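You operate a simulated robot arm through the tools that you are given. There is no shell and no other tool. Be economical: measure what you need, move in short steps, check, and stop when the job is done.

Carry out the task below with a simulated robot arm. There is one attempt and no reset: what you move stays moved.

TASK
Put things in order on the table. At the end: the grey sock from the table stands where the yellow tie stood; the cartridge with the red foot stands where the pot with the yellow foot stood; the pot with the yellow foot stands where the grey sock stood; the yellow tie is on the catch tray; whatever was shut is shut again. Leave all else as you found it, and nothing knocked over.

Only the result counts: the job must be done as asked and must still hold three seconds after the hand-in. Knocking over, shifting, dropping, spilling or breaking anything else fails it.

THE ROBOT
A 6-joint arm with a two-finger gripper, fixed in place. Base frame: the origin is at the foot of the arm, x ahead of it, y to its left, z up; the work surface is at about z = 0. Units: mm, degrees, N and s.
With the tool pointing down near the work surface it reaches from about 240 to 620 mm from the base axis. Its first joint turns from -66.0 to 66.0 degrees. Payload 1.37 kg.
Tool frame: the origin (TCP) lies between the finger pads and is the grasp point; the fingertips stand 22 mm ahead of it; z points along the fingers, y is the line along which they close. The gripper opens to 92 mm. The gripper's body begins 65 mm behind the TCP.
Orientation is told as [roll, pitch, yaw] about the base's x, y, z axes, in that order, counted from this pose: with the fingers straight down and closing along the base's y, the tool's x points along the base's -x, its y along +y and its z along -z.

THE INTERFACE
- The arm moves only by the tool arm_command. Its argument "deltas" is a list that holds one entry, the list of rows, each a list of 7 numbers: the opening, from 0 (shut) to 1 (fully open), then the shift along the tool's x, y, z in mm, then the turn, a rotation vector about the tool's x, y, z in degrees. In form: [[[gripper, x, y, z, rx, ry, rz], ...]]. A call has 1 to 20 rows; each row shifts and turns the commanded pose from where the row before left it, along the tool's axes as they then stand. A row lasts 0.2 s, in which the tool goes at most 50 mm and 8.6 degrees; a call with a longer step from one row to the next is refused whole, and so is a gripper value outside its range. A pose out of reach is approached as far as the arm can. The call stops where the force on the tool passes 40 N (or 10 N more than at its start, if that is more) or the arm is blocked; 0.2 s more then pass. The fingers move at their own pace and stop on an object; they squeeze with about 26 N. The grip force told is the motor's: it shows also when the fingers shut on nothing. Time passes only in rows, and 0.2 s behind the last, so rows that do not move let the fingers close. The reply holds the time, the measured pose of the TCP, the force on the tool along the base axes, the opening and the grip force, in the units named above and with some noise, with the torque about the TCP (base axes, N m) and any sound that the robot's microphone picked up.
- Cameras (640 x 400 px; columns grow to the right, rows downward): "scene" is fixed at [47.1, -446, 579.8]; the picture's right is [0.63, -0.77, 0.00], its down [-0.47, -0.38, -0.80] and it looks along [0.62, 0.50, -0.60] (base axes); focal length 341 px, centre (320, 200). "wrist" rides on the gripper at [71, 19, -102] in the tool frame; the picture's right is [-0.26, 0.96, 0.00], its down [-0.75, -0.21, -0.63] and it looks along [-0.60, -0.16, 0.78] (tool axes); focal length 280 px, centre (320, 200). There is no depth. A picture from a camera that has moved, and an enlarged one, comes with that camera's place and axes in the base frame and with its lens.
- get_image(camera): a new picture of that camera. It takes no simulated time.
- enlarge(camera, box): a new picture of the part [left, top, right, bottom] of that camera's present view, enlarged. It takes no simulated time.
- hand_in(): hands the job in; it is judged then, once.

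Work in short steps. Places have to be worked out from the pictures, the camera data and where the tool is seen: move nearer, look again, correct. Check each grasp and each placing, and mend what went wrong. You have 120 turns and 84 pictures in all, those below and enlarged ones among them. Open the gripper and draw the arm clear of the work before you hand the job in, unless the task says otherwise; then end with one line.

The tools are called as name(argument=value, ...) on one line, values as JSON. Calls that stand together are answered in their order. arm_command: Moves the arm, as the interface text tells. Its arguments: {"type":"object","properties":{"deltas":{"type":"array","items":{"type":"array","items":{"type":"array","items":{"type":"number"}}}}},"required":["deltas"]} The other tools are called the same way: get_image (camera) takes a picture; enlarge (camera, box) takes an enlarged picture of a part of a camera's view; hand_in () hands the job in.

At the start:

```text
clock: 0.0
position: [417.0, -52.1, 245.7]
orientation: [0.0, 0.0, 0.1]
wrist_force: [0.4, -0.2, 0.1]
moment: [0.02, -0.03, 0.0]
width: 91.8
gripper_force: 0.1
```

scene: 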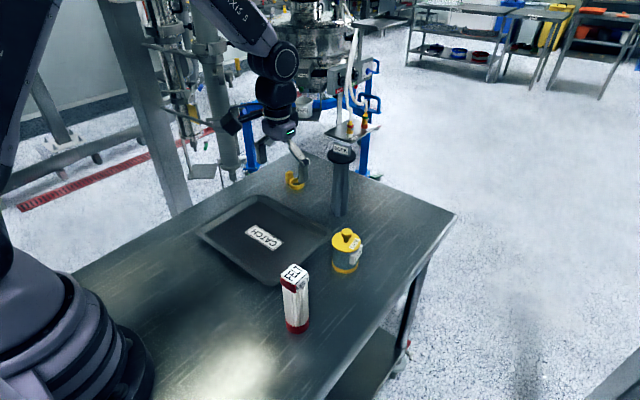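
wrist: 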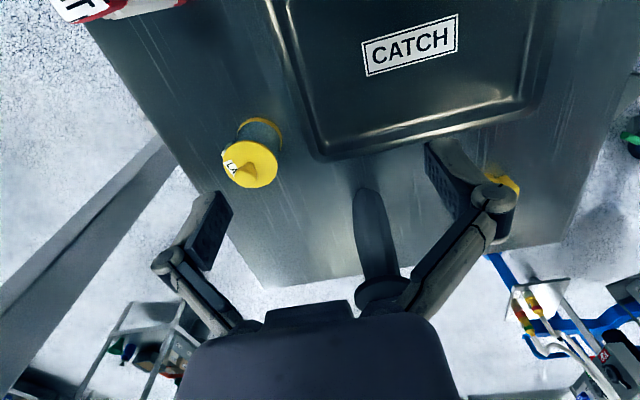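

I'll look closer at the table in the scene view to identify objects.

enlarge(camera="scene", box=[190, 120, 390, 245])

enlarge(camera="scene", box=[220, 215, 420, 340])

enlarge(camera="wrist", box=[40, 0, 560, 320])

```text
3.20 times, centred on (290, 182) of scene
camera zoom: at [47.1, -446.0, 579.8], right [0.63, -0.77, 0.0], down [-0.47, -0.38, -0.8], along [0.62, 0.5, -0.6], focal length 1091 px, centre (416, 256)
```

zoom: 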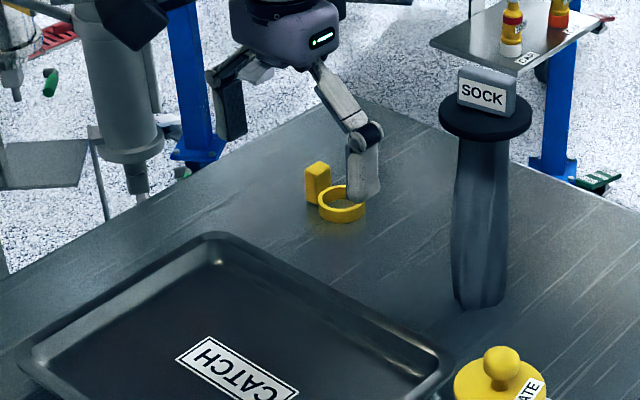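

```text
3.20 times, centred on (320, 278) of scene
camera zoom: at [47.1, -446.0, 579.8], right [0.63, -0.77, 0.0], down [-0.47, -0.38, -0.8], along [0.62, 0.5, -0.6], focal length 1091 px, centre (320, -48)
```

zoom: 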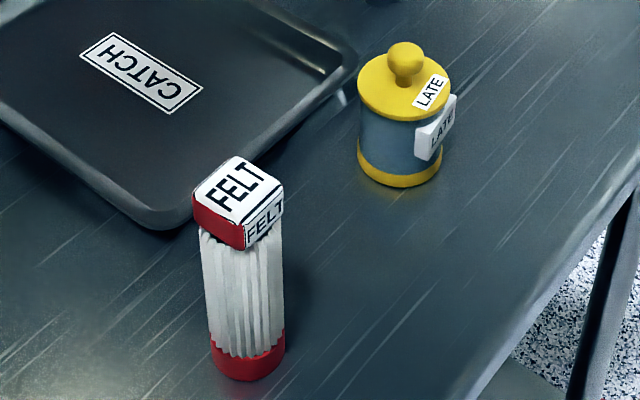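

```text
1.23 times, centred on (300, 160) of wrist
camera zoom: at [344.9, -32.0, 347.3], right [0.26, 0.97, 0.0], down [0.75, -0.2, 0.63], along [0.6, -0.16, -0.78], focal length 345 px, centre (345, 249)
```

zoom: 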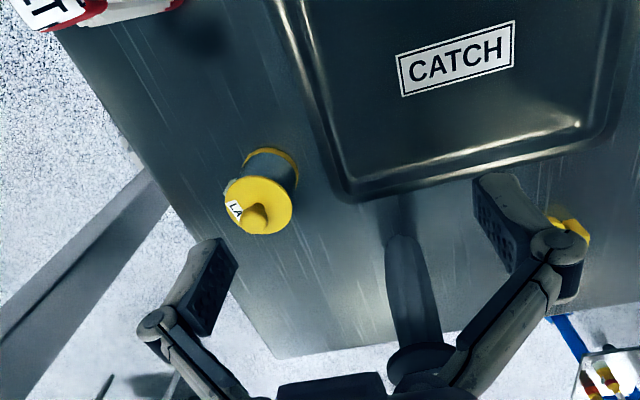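

The tie looks like a yellow ring with a block near the far-left; rough estimates: cartridge (304,-185), pot (488,-163), sock (625,-33, ~190 tall), tie (~655,150). I move left at this height to view the tie.

arm_command(deltas=[[[1, 0, 45, 0, 0, 0, 0], [1, 0, 45, 0, 0, 0, 0], [1, 0, 45, 0, 0, 0, 0], [1, 0, 20, 0, 0, 0, 0], [1, 0, 0, 0, 0, 0, 0]]])

get_image(camera="wrist")

enlarge(camera="scene", box=[190, 120, 390, 245])

```text
clock: 1.2
position: [415.6, 104.2, 242.8]
orientation: [0.0, 0.0, -0.1]
wrist_force: [0.6, 0.0, 0.5]
moment: [0.03, 0.03, -0.01]
width: 92.0
gripper_force: 0.0
```

```text
78 pictures are left
camera wrist: at [343.3, 124.1, 345.6], right [0.26, 0.97, 0.0], down [0.75, -0.2, 0.62], along [0.6, -0.16, -0.78], focal length 280 px, centre (320, 200)
```

wrist: 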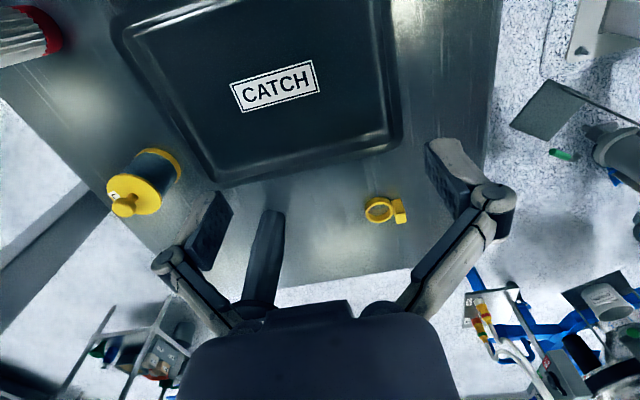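

```text
3.20 times, centred on (290, 182) of scene
camera zoom: at [47.1, -446.0, 579.8], right [0.63, -0.77, 0.0], down [-0.47, -0.38, -0.8], along [0.62, 0.5, -0.6], focal length 1091 px, centre (416, 256)
```

zoom: 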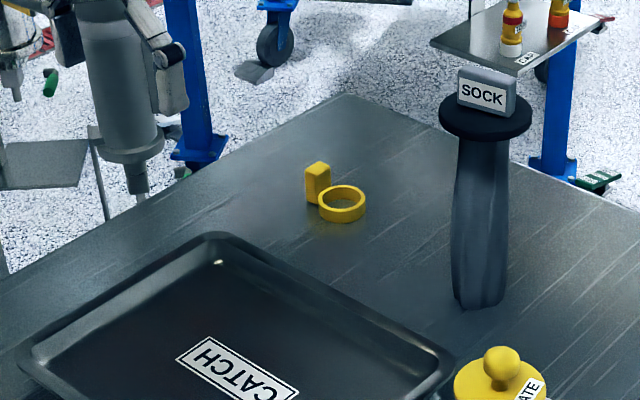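

The tie is a ring (~(643,142)) with an upright block at its +y side. I move closer to see it accurately.

arm_command(deltas=[[[1, -40, 15, 20, 0, 0, 0], [1, -40, 15, 30, 0, 0, 0], [1, -25, 0, 30, 0, 0, 0], [1, 0, 0, 0, 0, 0, 0]]])

get_image(camera="wrist")

enlarge(camera="wrist", box=[220, 100, 460, 250])

```text
refused: row 2 steps farther than a row can; nothing moved
```

```text
76 pictures are left
camera wrist: at [343.3, 124.1, 345.6], right [0.26, 0.97, 0.0], down [0.75, -0.2, 0.62], along [0.6, -0.16, -0.78], focal length 280 px, centre (320, 200)
```

wrist: 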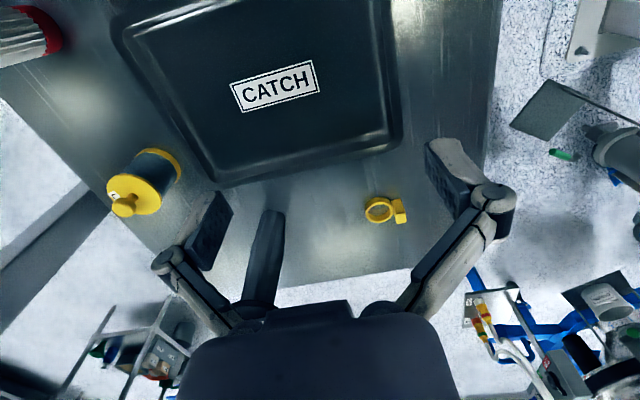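

```text
2.67 times, centred on (340, 175) of wrist
camera zoom: at [343.3, 124.1, 345.6], right [0.26, 0.97, 0.0], down [0.75, -0.2, 0.62], along [0.6, -0.16, -0.78], focal length 748 px, centre (267, 267)
```

zoom: 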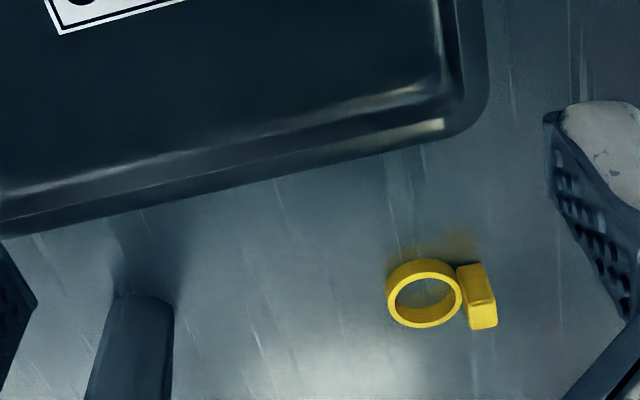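

The step was slightly too long; I repeat with smaller steps.

arm_command(deltas=[[[1, -35, 10, 20, 0, 0, 0], [1, -35, 10, 25, 0, 0, 0], [1, -35, 10, 30, 0, 0, 0], [1, 0, 0, 0, 0, 0, 0]]])

get_image(camera="wrist")

```text
clock: 2.2
position: [524.7, 133.0, 170.9]
orientation: [-0.1, 0.0, 0.1]
wrist_force: [1.0, 0.3, 0.4]
moment: [-0.03, 0.0, -0.02]
width: 92.0
gripper_force: 0.0
```

```text
74 pictures are left
camera wrist: at [452.5, 152.9, 271.5], right [0.26, 0.97, 0.0], down [0.75, -0.2, 0.62], along [0.6, -0.16, -0.78], focal length 280 px, centre (320, 200)
```

wrist: 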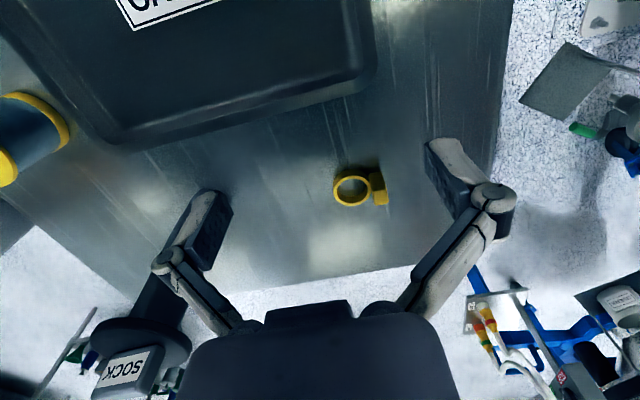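

Ring centre ≈(645,140), block ≈(646,170), total span ≈60 mm along y; I'll pinch it along y around y≈148. It's beyond the straight-down reach, so I tilt the tool 25° outward and advance above it.

arm_command(deltas=[[[1, 0, 0, 0, 0, -8.4, 0], [1, 0, 0, 0, 0, -8.4, 0], [1, 0, 0, 0, 0, -8.2, 0], [1, -20, 3.75, 28.5, 0, 0, 0], [1, -20, 3.75, 28.5, 0, 0, 0], [1, -20, 3.75, 28.5, 0, 0, 0], [1, -20, 3.75, 28.5, 0, 0, 0], [1, 0, 0, 0, 0, 0, 0]]])

get_image(camera="wrist")

get_image(camera="scene")

```text
clock: 4.0
position: [643.6, 146.9, 99.2]
orientation: [0.0, -25.0, 0.2]
wrist_force: [0.2, -0.1, 1.0]
moment: [0.03, -0.02, -0.02]
width: 91.9
gripper_force: 0.0
```

```text
73 pictures are left
camera wrist: at [534.6, 166.9, 161.1], right [0.24, 0.97, 0.11], down [0.42, -0.2, 0.88], along [0.88, -0.16, -0.45], focal length 280 px, centre (320, 200)
```

wrist: 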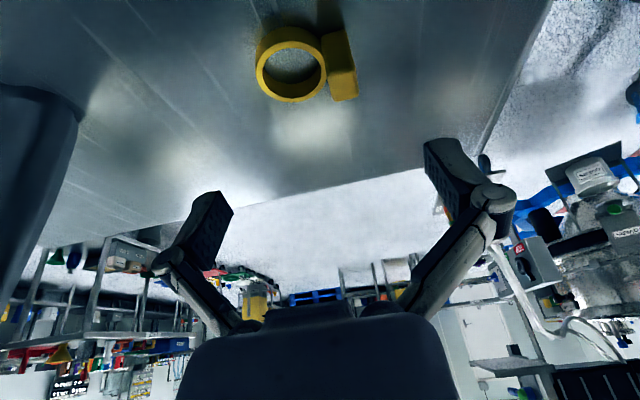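

```text
72 pictures are left
```

scene: 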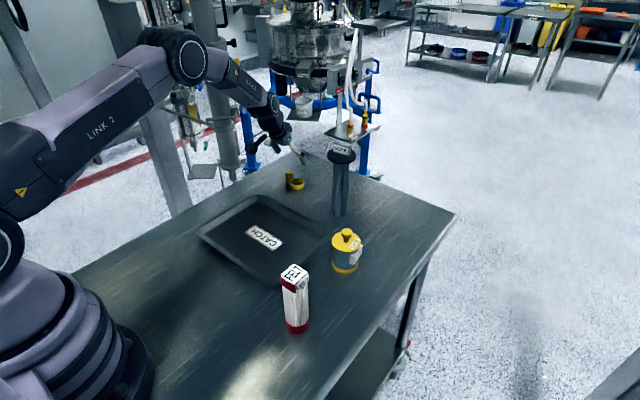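

Tilt works and the tie is confirmed at ring (642,140). I descend around it with TCP at about (635,147,27).

arm_command(deltas=[[[1, 13, 0, 20, 0, 0, 0], [1, 13, 0, 20, 0, 0, 0], [1, 12.6, 0, 21.4, 0, 0, 0], [1, 0, 0, 0, 0, 0, 0]]])

get_image(camera="wrist")

enlarge(camera="scene", box=[240, 130, 360, 205])

```text
clock: 5.0
position: [632.7, 148.8, 25.3]
orientation: [-0.1, -25.1, 0.0]
wrist_force: [0.4, -0.8, -0.1]
moment: [0.0, 0.01, 0.0]
width: 92.1
gripper_force: 0.1
```

```text
71 pictures are left
camera wrist: at [524.2, 168.1, 89.3], right [0.24, 0.97, 0.11], down [0.42, -0.2, 0.89], along [0.88, -0.16, -0.45], focal length 280 px, centre (320, 200)
```

wrist: 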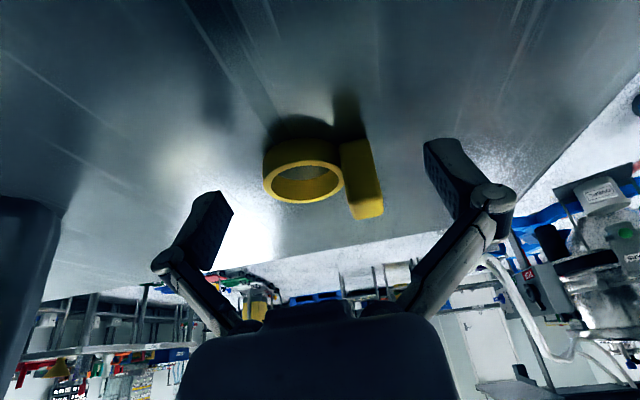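

```text
5.33 times, centred on (300, 168) of scene
camera zoom: at [47.1, -446.0, 579.8], right [0.63, -0.77, 0.0], down [-0.47, -0.38, -0.8], along [0.62, 0.5, -0.6], focal length 1818 px, centre (427, 373)
```

zoom: 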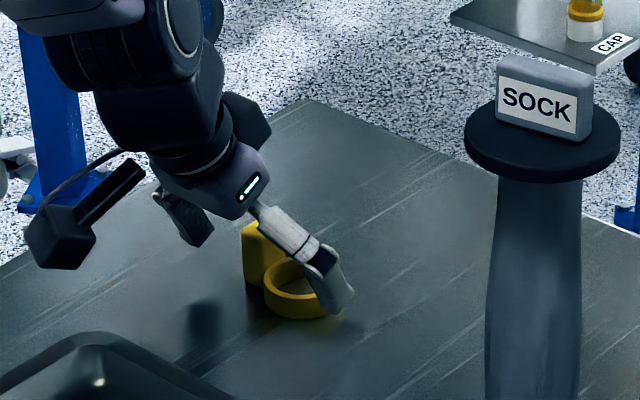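

Fingers straddle the tie; I close.

arm_command(deltas=[[[0.3, 0, 0, 0, 0, 0, 0], [0.3, 0, 0, 0, 0, 0, 0], [0.3, 0, 0, 0, 0, 0, 0], [0.3, 0, 0, 0, 0, 0, 0]]])

get_image(camera="wrist")

```text
clock: 6.0
position: [633.0, 148.7, 27.5]
orientation: [0.1, -25.1, 0.1]
wrist_force: [-2.7, 0.0, 5.5]
moment: [-0.12, 0.01, -0.02]
width: 57.3
gripper_force: 26.0
```

```text
69 pictures are left
camera wrist: at [524.4, 168.1, 89.9], right [0.24, 0.97, 0.11], down [0.42, -0.2, 0.89], along [0.88, -0.16, -0.45], focal length 280 px, centre (320, 200)
```

wrist: 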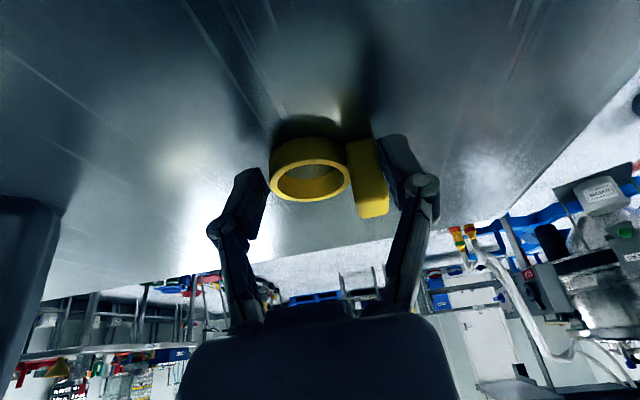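

Gripped at 57 mm. I lift straight up 90 mm and check.

arm_command(deltas=[[[0.3, -6.3, 0, -13.6, 0, 0, 0], [0.3, -12.7, 0, -27.2, 0, 0, 0], [0.3, -19, 0, -40.8, 0, 0, 0], [0.3, 0, 0, 0, 0, 0, 0]]])

get_image(camera="wrist")

enlarge(camera="scene", box=[200, 110, 360, 210])

```text
clock: 7.0
position: [635.0, 146.8, 117.7]
orientation: [0.0, -24.9, 0.1]
wrist_force: [0.2, -0.4, 0.9]
moment: [0.02, 0.02, -0.02]
width: 57.0
gripper_force: 25.5
```

```text
68 pictures are left
camera wrist: at [526.3, 166.8, 181.4], right [0.24, 0.97, 0.11], down [0.42, -0.2, 0.88], along [0.88, -0.16, -0.45], focal length 280 px, centre (320, 200)
```

wrist: 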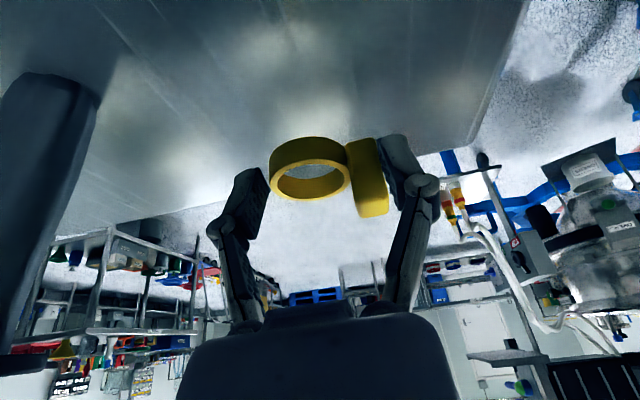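

```text
4.00 times, centred on (280, 160) of scene
camera zoom: at [47.1, -446.0, 579.8], right [0.63, -0.77, 0.0], down [-0.47, -0.38, -0.8], along [0.62, 0.5, -0.6], focal length 1364 px, centre (480, 360)
```

zoom: 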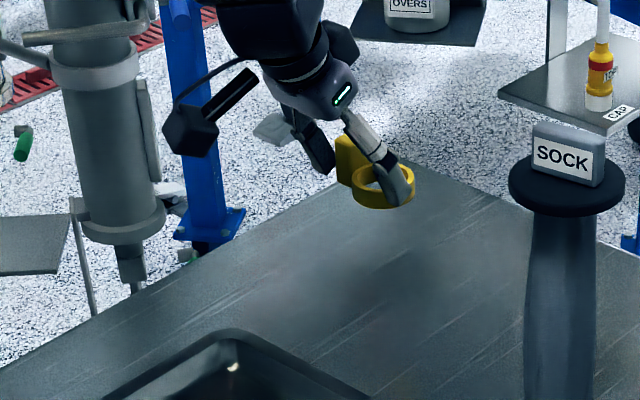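

Tie is held level. I carry it over the tray to about (465,95).

arm_command(deltas=[[[0.3, 30.8, -10.4, -14.4, 0, 0, 0], [0.3, 30.8, -10.4, -14.4, 0, 0, 0], [0.3, 30.8, -10.4, -14.4, 0, 0, 0], [0.3, 30.8, -10.4, -14.4, 0, 0, 0], [0.3, 30.8, -10.4, -14.4, 0, 0, 0], [0.3, 11, 0, 23.6, 0, 0, 0], [0.3, 11, 0, 23.6, 0, 0, 0], [0.3, 8.5, 0, 18, 0, 0, 0], [0.3, 0, 0, 0, 0, 0, 0]]])

enlarge(camera="scene", box=[190, 150, 350, 250])

get_image(camera="wrist")

```text
clock: 9.0
position: [462.4, 96.0, 48.0]
orientation: [-0.4, -24.9, 0.2]
wrist_force: [-1.1, 0.0, 0.2]
moment: [0.02, 0.01, 0.01]
width: 57.4
gripper_force: 25.7
```

```text
4.00 times, centred on (270, 200) of scene
camera zoom: at [47.1, -446.0, 579.8], right [0.63, -0.77, 0.0], down [-0.47, -0.38, -0.8], along [0.62, 0.5, -0.6], focal length 1364 px, centre (520, 200)
```

zoom: 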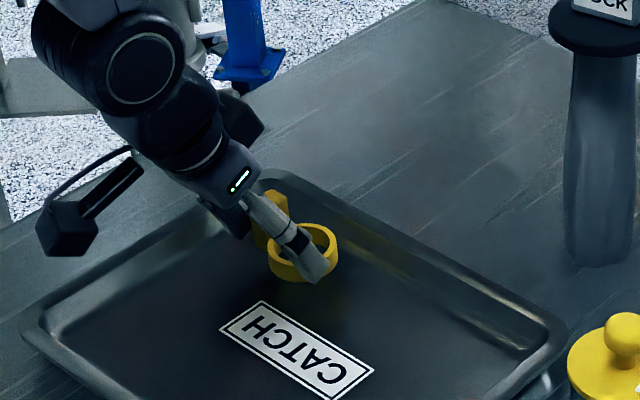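

```text
65 pictures are left
camera wrist: at [353.6, 117.5, 110.4], right [0.24, 0.97, 0.11], down [0.42, -0.2, 0.89], along [0.88, -0.17, -0.45], focal length 280 px, centre (320, 200)
```

wrist: 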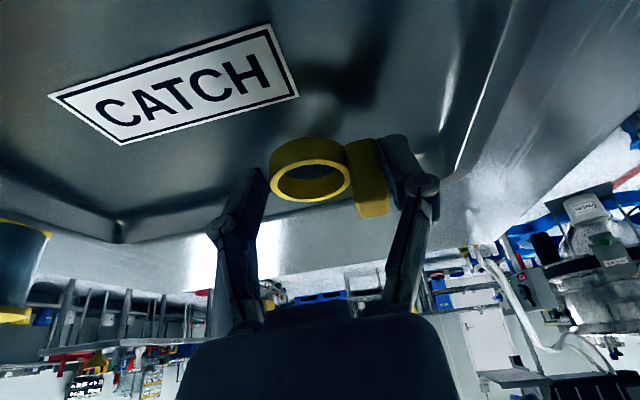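

Over the tray floor clear of walls. I lower further, slowly near contact.

arm_command(deltas=[[[0.3, 3.4, 0, 7.2, 0, 0, 0], [0.3, 2.5, 0, 5.4, 0, 0, 0], [0.3, 0.4, 0, 0.9, 0, 0, 0], [0.3, 0, 0, 0, 0, 0, 0]]])

enlarge(camera="scene", box=[230, 180, 310, 230])

```text
clock: 10.0
position: [463.5, 96.5, 32.0]
orientation: [-0.7, -24.8, 0.2]
wrist_force: [-2.3, 0.7, 9.1]
moment: [0.15, -0.15, 0.04]
width: 57.0
gripper_force: 26.3
```

```text
8.00 times, centred on (270, 205) of scene
camera zoom: at [47.0, -446.0, 579.8], right [0.63, -0.77, 0.0], down [-0.47, -0.38, -0.8], along [0.62, 0.5, -0.6], focal length 2728 px, centre (720, 160)
```

zoom: 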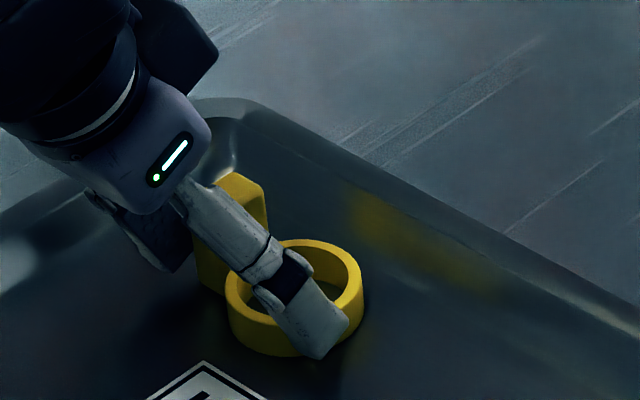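

Contact with the tray floor (9 N). I open, wait, and retreat upward.

arm_command(deltas=[[[0.72, 0, 0, 0, 0, 0, 0], [0.8, 0, 0, 0, 0, 0, 0], [0.8, 0, 0, 0, 0, 0, 0], [0.8, -6.3, 0, -13.6, 0, 0, 0], [0.8, -12.7, 0, -27.2, 0, 0, 0], [0.8, -19, 0, -40.8, 0, 0, 0], [0.8, -19, 0, -40.8, 0, 0, 0], [0.8, 0, 0, 0, 0, 0, 0]]])

get_image(camera="scene")

get_image(camera="wrist")

```text
clock: 11.8
position: [460.5, 96.0, 167.1]
orientation: [-0.1, -25.1, 0.1]
wrist_force: [-0.2, 0.5, 0.1]
moment: [0.01, -0.01, 0.02]
width: 73.4
gripper_force: 0.1
```

```text
63 pictures are left
```

scene: 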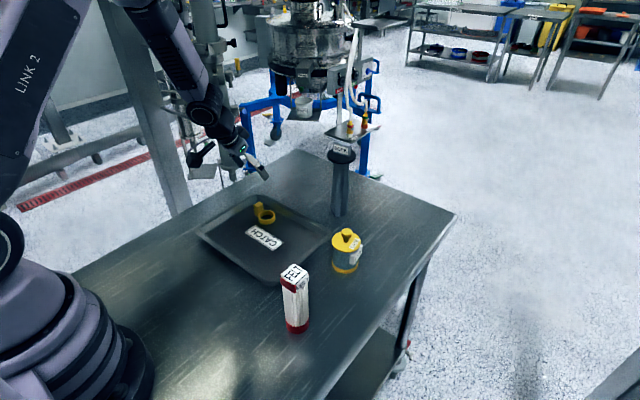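

```text
62 pictures are left
camera wrist: at [352.2, 115.4, 230.5], right [0.24, 0.97, 0.11], down [0.42, -0.2, 0.88], along [0.88, -0.16, -0.45], focal length 280 px, centre (320, 200)
```

wrist: 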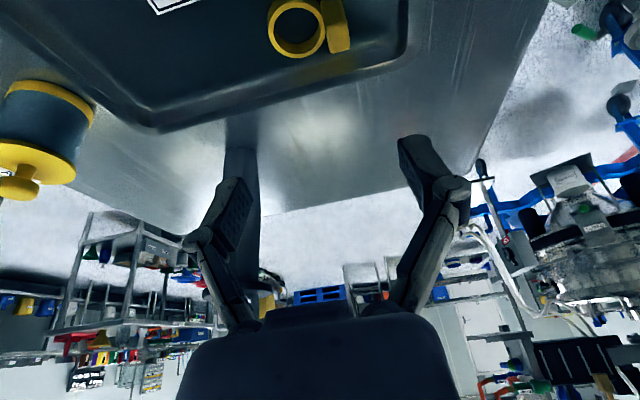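

Tie is on the tray. Next the sock: I tilt to about 60° (fingers nearly horizontal) to grip its body under the flange, and move to a stand-off in front of it to look.

arm_command(deltas=[[[1, 0, 0, 0, 0, -7, 0], [1, 0, 0, 0, 0, -7, 0], [1, 0, 0, 0, 0, -7, 0], [1, 0, 0, 0, 0, -7, 0], [1, 0, 0, 0, 0, -7, 0], [1, 3.7, -32.8, 13.7, 0, 0, 0], [1, 3.7, -32.8, 13.7, 0, 0, 0], [1, 3.7, -32.8, 13.7, 0, 0, 0], [1, 3.7, -32.8, 13.7, 0, 0, 0], [1, 0, 0, 0, 0, 0, 0]]])

get_image(camera="scene")

get_image(camera="wrist")

```text
clock: 14.0
position: [576.9, 67.5, 203.9]
orientation: [-1.9, -59.7, 0.4]
wrist_force: [0.0, 0.2, -0.1]
moment: [0.02, -0.02, 0.01]
width: 91.8
gripper_force: 0.1
out of reach, approached as far as the arm can: row 1, 3, 4, 5, 6, 7, 8, 9
```

```text
61 pictures are left
```

scene: 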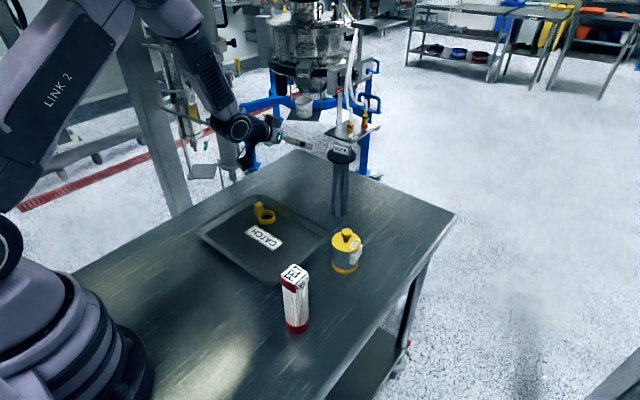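

```text
60 pictures are left
camera wrist: at [453.0, 90.3, 194.0], right [0.15, 0.97, 0.21], down [-0.16, -0.18, 0.97], along [0.97, -0.18, 0.13], focal length 280 px, centre (320, 200)
```

wrist: 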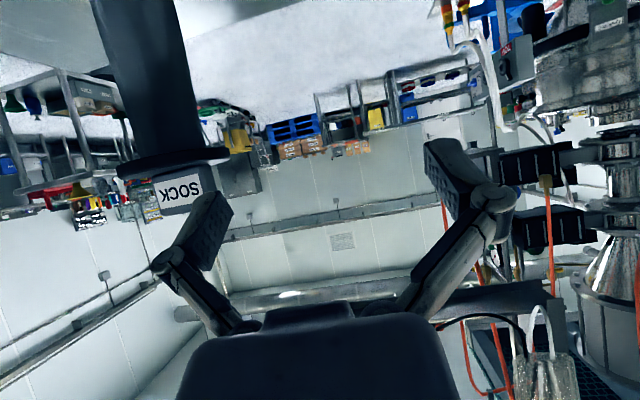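

The arm could not hold that pose and stopped at (577,67,204). I nudge away from the sock (+y) to see how the command continues.

arm_command(deltas=[[[1, 0, 20, 0, 0, 0, 0]]])

```text
clock: 14.4
position: [577.5, 88.2, 204.9]
orientation: [-0.9, -59.8, 0.5]
wrist_force: [-0.2, 0.3, -0.1]
moment: [0.0, -0.04, -0.04]
width: 92.3
gripper_force: 0.1
```

Commands continue from the reached pose. I test reach at the empty sock destination (≈(637,138,115), tilt 60°).

arm_command(deltas=[[[1, -10, 17, 17.3, 0, 0, 0], [1, -10, 17, 17.3, 0, 0, 0], [1, -10, 17, 17.3, 0, 0, 0], [1, 19.5, 0, 11.2, 0, 0, 0], [1, 19.5, 0, 11.2, 0, 0, 0], [1, 19.5, 0, 11.2, 0, 0, 0], [1, 19.5, 0, 11.2, 0, 0, 0], [1, 0, 0, 0, 0, 0, 0]]])

get_image(camera="scene")

```text
clock: 16.2
position: [635.6, 138.0, 116.1]
orientation: [0.1, -60.0, 0.0]
wrist_force: [-0.3, 0.1, 0.2]
moment: [-0.01, 0.01, 0.01]
width: 91.7
gripper_force: 0.0
```

```text
59 pictures are left
```

scene: 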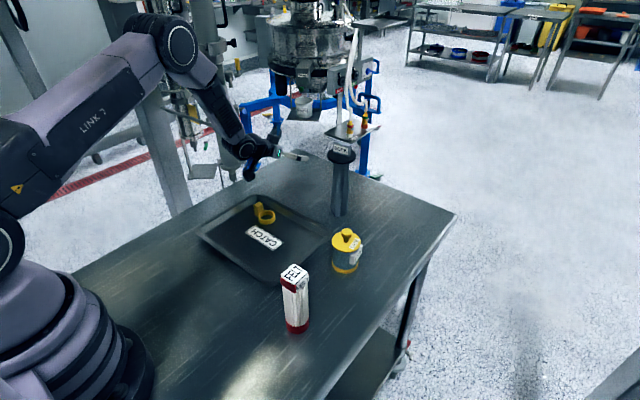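

Destination reachable. I test how far back at this height and tilt I can go (x≈555) while seeing the sock.

arm_command(deltas=[[[1, 14, 0, -24.3, 0, 0, 0], [1, 14, 0, -24.3, 0, 0, 0], [1, 12, 0, -20.8, 0, 0, 0], [1, 0, 0, 0, 0, 0, 0]]])

get_image(camera="wrist")

```text
clock: 17.2
position: [566.6, 146.8, 121.8]
orientation: [-1.6, -59.8, 1.1]
wrist_force: [-0.4, 0.2, 0.7]
moment: [-0.01, 0.02, 0.01]
width: 92.0
gripper_force: 0.0
out of reach, approached as far as the arm can: row 3
```

```text
58 pictures are left
camera wrist: at [441.8, 167.3, 111.7], right [0.14, 0.97, 0.21], down [-0.16, -0.19, 0.97], along [0.98, -0.17, 0.13], focal length 280 px, centre (320, 200)
```

wrist: 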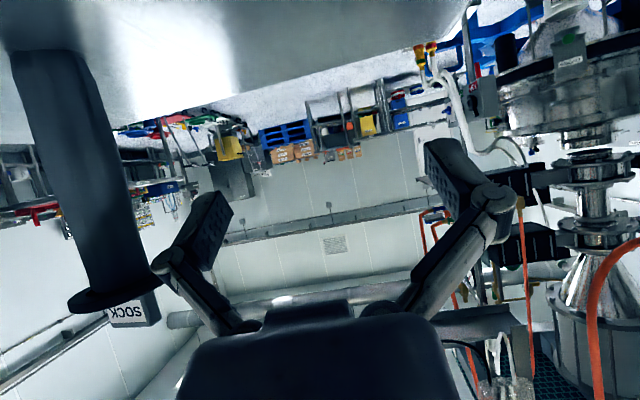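

Tilt 60° hits a limit near r≈585, so I reduce tilt to 45° (still clears the flange if I grip at z≈95), then back off and traverse toward the sock.

arm_command(deltas=[[[1, 0, 0, 0, 0, 7.5, 0], [1, 0, 0, 0, 0, 7.5, 0], [1, 31.8, 0, -3.5, 0, 0, 0], [1, 0, -36, 0, 0, 0, 0], [1, 0, -36, 0, 0, 0, 0], [1, 0, -36, 0, 0, 0, 0], [1, 0, 0, 0, 0, 0, 0]]])

get_image(camera="wrist")

```text
clock: 18.8
position: [552.8, 62.5, 111.4]
orientation: [-1.4, -44.8, 0.0]
wrist_force: [-0.4, -1.0, -0.5]
moment: [0.02, 0.02, -0.02]
width: 91.7
gripper_force: 0.2
out of reach, approached as far as the arm can: row 5, 6
```

```text
57 pictures are left
camera wrist: at [430.4, 85.3, 134.6], right [0.2, 0.96, 0.17], down [0.09, -0.19, 0.98], along [0.97, -0.18, -0.13], focal length 280 px, centre (320, 200)
```

wrist: 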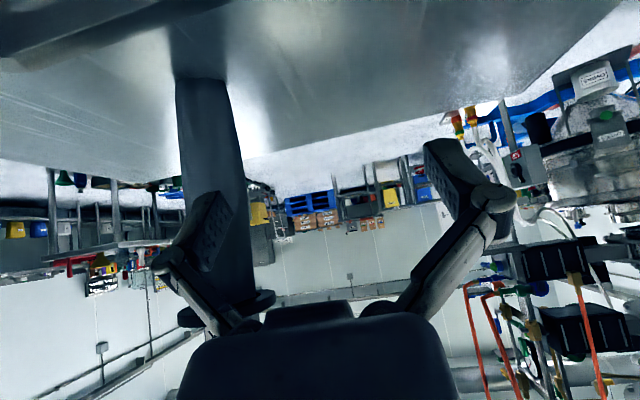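

Limit at 45° is r≈556. Sideways motion only needs the tips clear of the sock body (front edge x≈602), so I traverse at x≈568, z≈96.

arm_command(deltas=[[[1, 0, 0, 21.2, 0, 0, 0], [1, 0, -32, 0, 0, 0, 0], [1, 0, -32, 0, 0, 0, 0], [1, 0, -32, 0, 0, 0, 0], [1, 0, 0, 0, 0, 0, 0]]])

get_image(camera="wrist")

get_image(camera="scene")

```text
clock: 20.0
position: [570.5, 62.6, 101.0]
orientation: [-0.7, -44.9, -0.8]
wrist_force: [-0.2, 1.1, 0.0]
moment: [0.02, -0.01, 0.0]
width: 92.4
gripper_force: 0.1
out of reach, approached as far as the arm can: row 1, 2, 3, 4
```

```text
56 pictures are left
camera wrist: at [448.2, 86.0, 123.1], right [0.21, 0.96, 0.18], down [0.09, -0.2, 0.98], along [0.97, -0.19, -0.13], focal length 280 px, centre (320, 200)
```

wrist: 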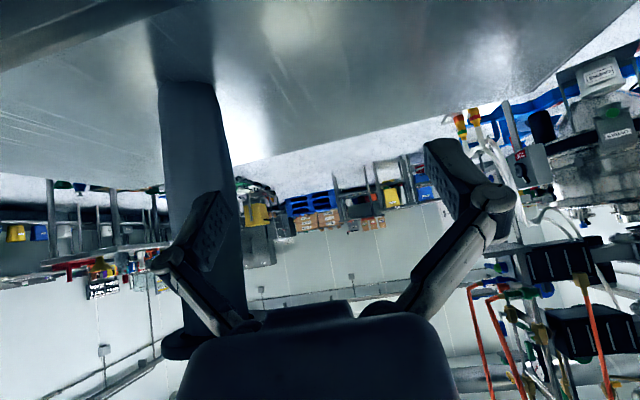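

```text
55 pictures are left
```

scene: 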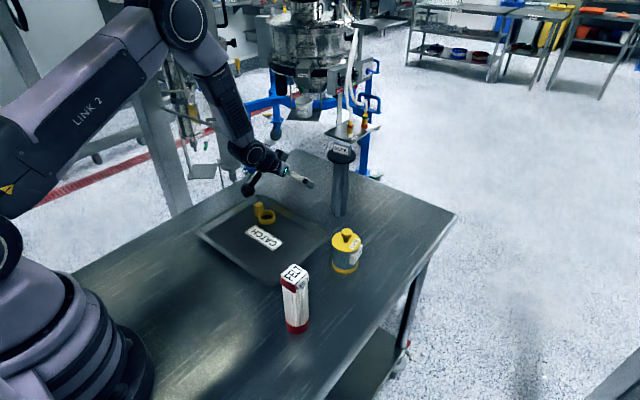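

The stall looks like a wrist singularity (tool aligned with the forearm while yawed off the azimuth). I lift and untilt, then will approach with the tool yaw aligned to the arm's azimuth.

arm_command(deltas=[[[1, 0, 15, 0, 0, 0, 0], [1, -18, 0, -18, 0, 0, 0], [1, -18, 0, -18, 0, 0, 0], [1, -18, 0, -18, 0, 0, 0], [1, -18, 0, -18, 0, 0, 0], [1, 0, 0, 0, 0, 7.5, 0], [1, 0, 0, 0, 0, 7.5, 0], [1, 0, 0, 0, 0, 7.5, 0], [1, 0, 0, 0, 0, 7.5, 0], [1, 0, 0, 0, 0, 7.5, 0], [1, 0, 0, 0, 0, 7.5, 0], [1, 0, 0, 0, 0, 0, 0]]])

get_image(camera="scene")

```text
clock: 22.6
position: [573.4, 61.1, 203.6]
orientation: [-4.3, -15.4, -1.9]
wrist_force: [-0.2, 0.1, -0.4]
moment: [-0.01, 0.04, -0.01]
width: 91.9
gripper_force: 0.1
out of reach, approached as far as the arm can: row 7, 8, 9
```

```text
54 pictures are left
```

scene: 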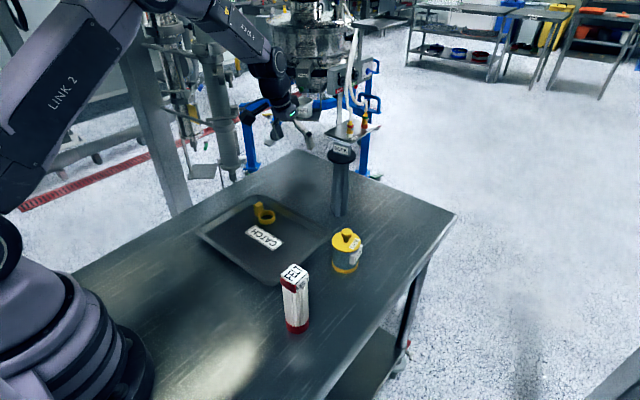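

Now near-vertical again. I finish leveling and back off to x≈510.

arm_command(deltas=[[[1, 15, 0, 0, 0, 7.7, 0], [1, 15, 0, 0, 0, 7.7, 0], [1, 15, 0, 0, -4.3, 0, -1.9], [1, 15, 0, 0, 0, 0, 0], [1, 0, 0, 0, 0, 0, 0]]])

get_image(camera="wrist")

```text
clock: 23.8
position: [513.0, 64.4, 196.0]
orientation: [0.0, 0.1, -1.2]
wrist_force: [0.3, 0.4, 0.4]
moment: [0.0, 0.01, -0.04]
width: 92.0
gripper_force: 0.0
```

```text
53 pictures are left
camera wrist: at [441.9, 84.6, 298.4], right [0.28, 0.96, 0.0], down [0.75, -0.22, 0.62], along [0.6, -0.17, -0.78], focal length 280 px, centre (320, 200)
```

wrist: 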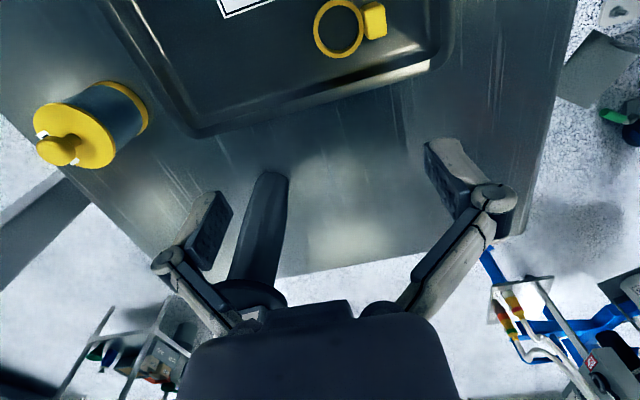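

Sock base ≈(622,-36), azimuth ≈-3.3°. I align the tool with that radial line at x≈513, then tilt in plane.

arm_command(deltas=[[[1, 0, -32, 0, 0, 0, 2.1], [1, 0, -32, 0, 0, 0, 0], [1, 0, -30, 0, 0, 0, 0], [1, 0, 0, 0, 0, 0, 0]]])

```text
clock: 24.8
position: [509.6, -31.5, 196.5]
orientation: [0.1, 0.0, -3.2]
wrist_force: [-0.3, -0.1, 0.2]
moment: [0.02, 0.01, 0.01]
width: 92.0
gripper_force: 0.1
```

Now tilt 40° in plane and check.

arm_command(deltas=[[[1, 0, 0, 0, 0, -8, 0], [1, 0, 0, 0, 0, -8, 0], [1, 0, 0, 0, 0, -8, 0], [1, 0, 0, 0, 0, -8, 0], [1, 0, 0, 0, 0, -8, 0], [1, 0, 0, 0, 0, 0, 0]]])

```text
clock: 26.2
position: [510.4, -29.7, 196.3]
orientation: [0.1, -40.1, -3.4]
wrist_force: [0.4, -0.6, 0.2]
moment: [-0.01, -0.02, -0.02]
width: 92.2
gripper_force: 0.1
```

Works in plane. One more 8° and descend to about r=555, z=90 in front of the sock.

arm_command(deltas=[[[1, 0, 0, 0, 0, -8, 0], [1, 9.7, 0, 20.9, 0, 0, 0], [1, 9.7, 0, 20.9, 0, 0, 0], [1, 9.7, 0, 20.9, 0, 0, 0], [1, 9.7, 0, 20.9, 0, 0, 0], [1, 9.7, 0, 20.9, 0, 0, 0], [1, 0, 0, 0, 0, 0, 0]]])

get_image(camera="wrist")

enlarge(camera="scene", box=[230, 110, 390, 210])

```text
clock: 27.8
position: [556.4, -33.1, 89.8]
orientation: [0.1, -48.0, -3.3]
wrist_force: [-0.5, 1.5, 0.8]
moment: [0.02, -0.02, -0.03]
width: 91.9
gripper_force: 0.0
```

```text
52 pictures are left
camera wrist: at [433.4, -5.3, 105.8], right [0.23, 0.95, 0.2], down [0.03, -0.21, 0.98], along [0.97, -0.22, -0.07], focal length 280 px, centre (320, 200)
```

wrist: 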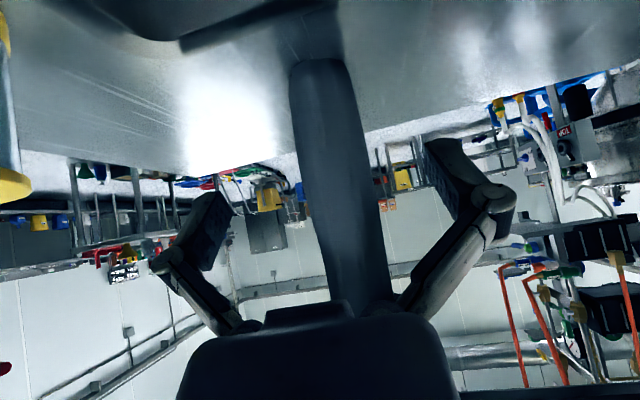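

```text
4.00 times, centred on (310, 160) of scene
camera zoom: at [47.1, -446.0, 579.8], right [0.63, -0.77, 0.0], down [-0.47, -0.38, -0.8], along [0.62, 0.5, -0.6], focal length 1364 px, centre (360, 360)
```

zoom: 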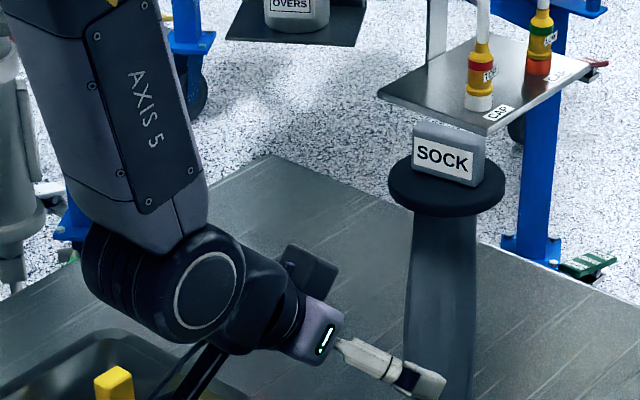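

Sock is nearly centred (about 4 mm toward +y). I enlarge the wrist view to pin its base distance.

enlarge(camera="wrist", box=[240, 20, 400, 120])

```text
4.00 times, centred on (320, 70) of wrist
camera zoom: at [433.4, -5.3, 105.8], right [0.23, 0.95, 0.2], down [0.03, -0.21, 0.98], along [0.97, -0.22, -0.07], focal length 1122 px, centre (320, 720)
```

zoom: 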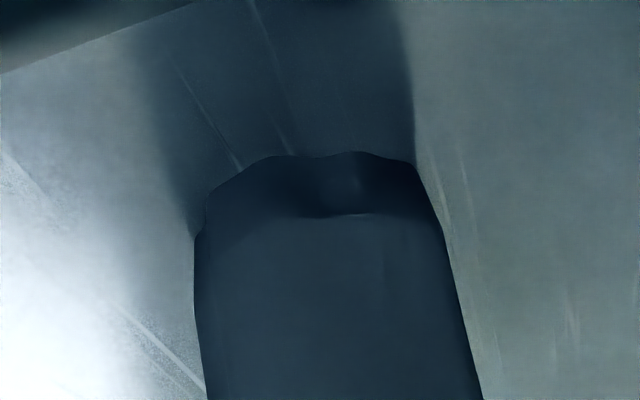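

Sock centre ≈(633,-33). I advance radially with fingers open to put the TCP there at z≈90.

arm_command(deltas=[[[1, -12.8, 1.1, 14.2, 0, 0, 0], [1, -12.8, 1.1, 14.2, 0, 0, 0], [1, -12.8, 1.1, 14.2, 0, 0, 0], [1, -12.8, 1.1, 14.2, 0, 0, 0], [1, 0, 0, 0, 0, 0, 0]]])

get_image(camera="wrist")

enlarge(camera="scene", box=[270, 125, 400, 225])

```text
clock: 29.0
position: [630.7, -30.6, 88.3]
orientation: [0.2, -48.0, -3.3]
wrist_force: [0.1, -0.1, -0.7]
moment: [-0.01, 0.0, -0.01]
width: 92.0
gripper_force: 0.2
```

```text
49 pictures are left
camera wrist: at [508.1, -4.2, 105.1], right [0.23, 0.95, 0.2], down [0.03, -0.21, 0.98], along [0.97, -0.22, -0.07], focal length 280 px, centre (320, 200)
```

wrist: 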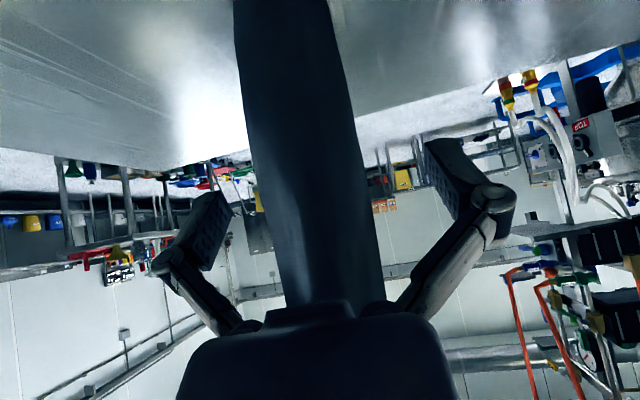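

```text
4.00 times, centred on (335, 175) of scene
camera zoom: at [47.1, -446.0, 579.8], right [0.63, -0.77, 0.0], down [-0.47, -0.38, -0.8], along [0.62, 0.5, -0.6], focal length 1364 px, centre (260, 300)
```

zoom: 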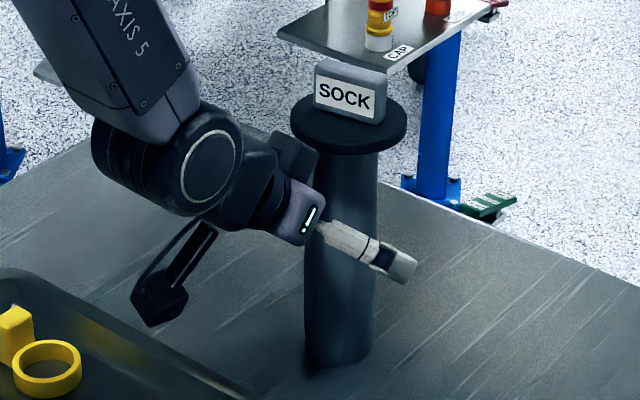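

TCP projects to (320,184) in the wrist view and the sock is centred at ≈318 there; the scene view agrees on x≈630. I close.

arm_command(deltas=[[[0.25, 0, 0, 0, 0, 0, 0], [0.25, 0, 0, 0, 0, 0, 0], [0.25, 0, 0, 0, 0, 0, 0], [0.25, 0, 0, 0, 0, 0, 0], [0.25, 0, 0, 0, 0, 0, 0]]])

enlarge(camera="scene", box=[270, 125, 400, 225])

get_image(camera="wrist")

```text
clock: 30.2
position: [631.2, -31.5, 88.9]
orientation: [0.1, -48.2, -3.5]
wrist_force: [0.7, -1.7, 3.3]
moment: [-0.13, -0.05, 0.0]
width: 49.6
gripper_force: 26.2
```

```text
4.00 times, centred on (335, 175) of scene
camera zoom: at [47.0, -446.0, 579.8], right [0.63, -0.77, 0.0], down [-0.47, -0.38, -0.8], along [0.62, 0.5, -0.6], focal length 1364 px, centre (260, 300)
```

zoom: 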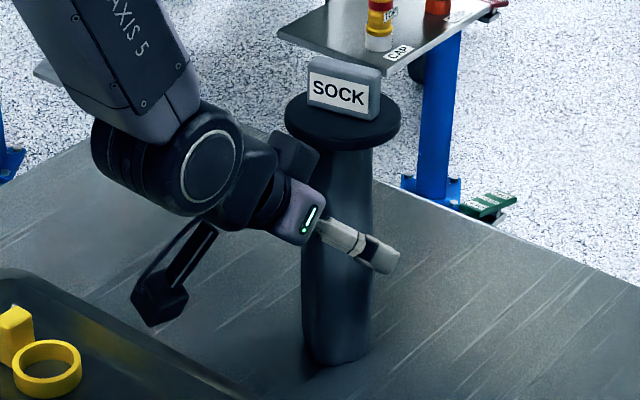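

```text
46 pictures are left
camera wrist: at [508.1, -4.3, 105.4], right [0.23, 0.95, 0.2], down [0.03, -0.21, 0.98], along [0.97, -0.22, -0.07], focal length 280 px, centre (320, 200)
```

wrist: 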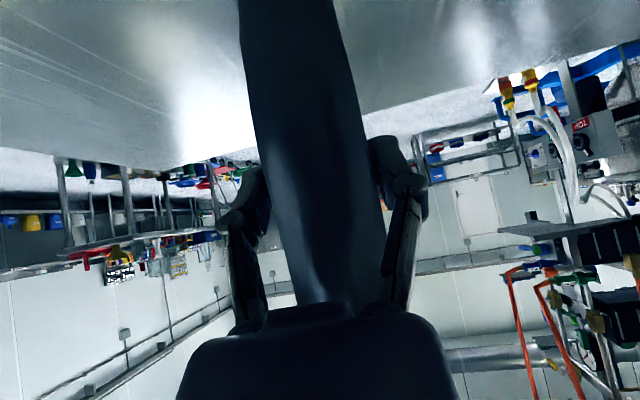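

Gripped at 49.6 mm. I lift 40 mm and check for slip.

arm_command(deltas=[[[0.25, -7.4, 0, -6.7, 0, 0, 0], [0.25, -11.1, 0, -10, 0, 0, 0], [0.25, -11.1, 0, -10, 0, 0, 0], [0.25, 0, 0, 0, 0, 0, 0]]])

enlarge(camera="scene", box=[250, 110, 410, 235])

```text
clock: 31.2
position: [631.7, -32.3, 129.6]
orientation: [0.2, -48.1, -3.4]
wrist_force: [0.7, -0.2, -0.6]
moment: [0.0, -0.01, 0.01]
width: 49.3
gripper_force: 25.6
```

```text
3.20 times, centred on (330, 172) of scene
camera zoom: at [47.1, -446.0, 579.8], right [0.63, -0.77, 0.0], down [-0.47, -0.38, -0.8], along [0.62, 0.5, -0.6], focal length 1091 px, centre (288, 288)
```

zoom: 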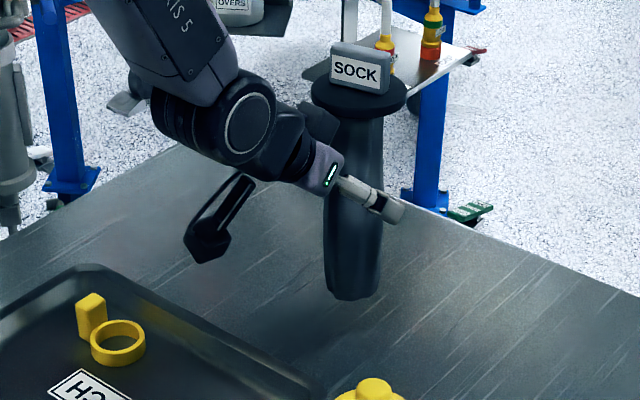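

Secure. I swing the sock along an arc to azimuth 12.5°, r≈659, keeping the tool aligned radially.

arm_command(deltas=[[[0.25, -3.4, 42.9, 3.8, -2.86, 0, -2.58], [0.25, -3.4, 43.3, 3.8, -2.86, 0, -2.58], [0.25, -3.4, 43.8, 3.8, -2.86, 0, -2.58], [0.25, -3.4, 44.2, 3.8, -2.86, 0, -2.58], [0.25, 0, 0, 0, 0, 0, 0], [0.25, 0, 0, 0, 0, 0, 0]]])

get_image(camera="wrist")

enlarge(camera="scene", box=[220, 90, 380, 215])

```text
clock: 32.6
position: [642.6, 143.9, 131.7]
orientation: [0.1, -48.0, 12.2]
wrist_force: [-0.6, 0.0, -1.2]
moment: [-0.02, 0.03, -0.01]
width: 49.3
gripper_force: 26.2
```

```text
44 pictures are left
camera wrist: at [517.6, 138.4, 146.7], right [-0.03, 0.98, 0.2], down [0.08, -0.19, 0.98], along [1.0, 0.05, -0.07], focal length 280 px, centre (320, 200)
```

wrist: 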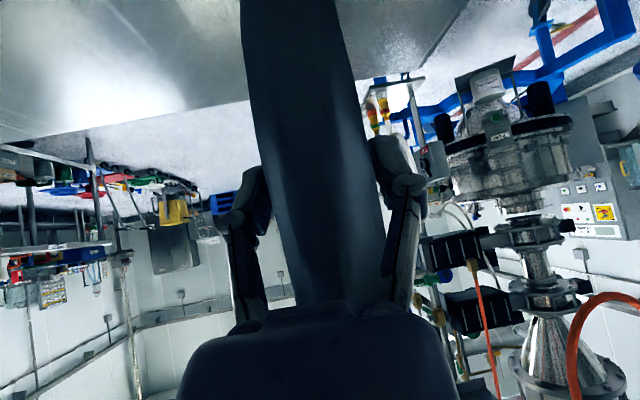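

```text
3.20 times, centred on (300, 152) of scene
camera zoom: at [47.1, -446.0, 579.8], right [0.63, -0.77, 0.0], down [-0.47, -0.38, -0.8], along [0.62, 0.5, -0.6], focal length 1091 px, centre (384, 352)
```

zoom: 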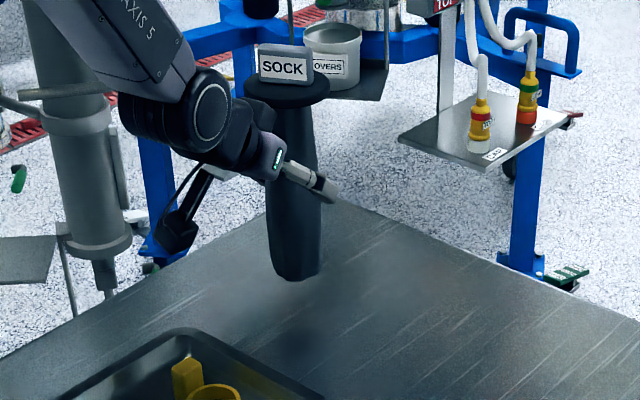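

At (642.6,143.9). I lower 38 mm, then gently to contact.

arm_command(deltas=[[[0.25, 14.1, 0, 12.7, 0, 0, 0], [0.25, 14.1, 0, 12.7, 0, 0, 0], [0.25, 1.1, 0, 1, 0, 0, 0], [0.25, 1.1, 0, 1, 0, 0, 0], [0.25, 0.4, 0, 0.3, 0, 0, 0], [0.25, 0, 0, 0, 0, 0, 0]]])

enlarge(camera="scene", box=[220, 90, 380, 215])

```text
clock: 34.0
position: [644.7, 141.5, 89.0]
orientation: [0.1, -48.2, 12.0]
wrist_force: [-0.6, -1.6, 7.2]
moment: [-0.07, -0.04, -0.05]
width: 49.2
gripper_force: 26.2
```

```text
3.20 times, centred on (300, 152) of scene
camera zoom: at [47.0, -446.0, 579.8], right [0.63, -0.77, 0.0], down [-0.47, -0.38, -0.8], along [0.62, 0.5, -0.6], focal length 1091 px, centre (384, 352)
```

zoom: 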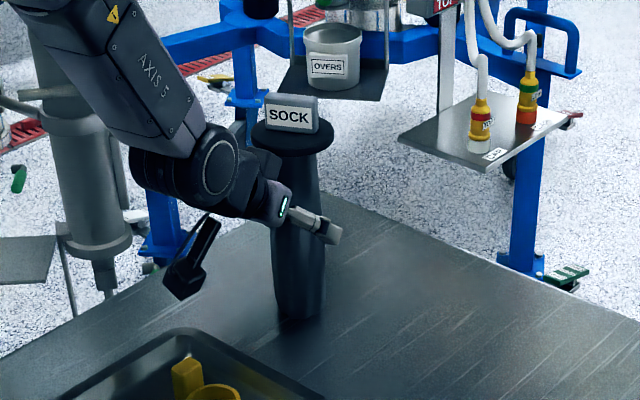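

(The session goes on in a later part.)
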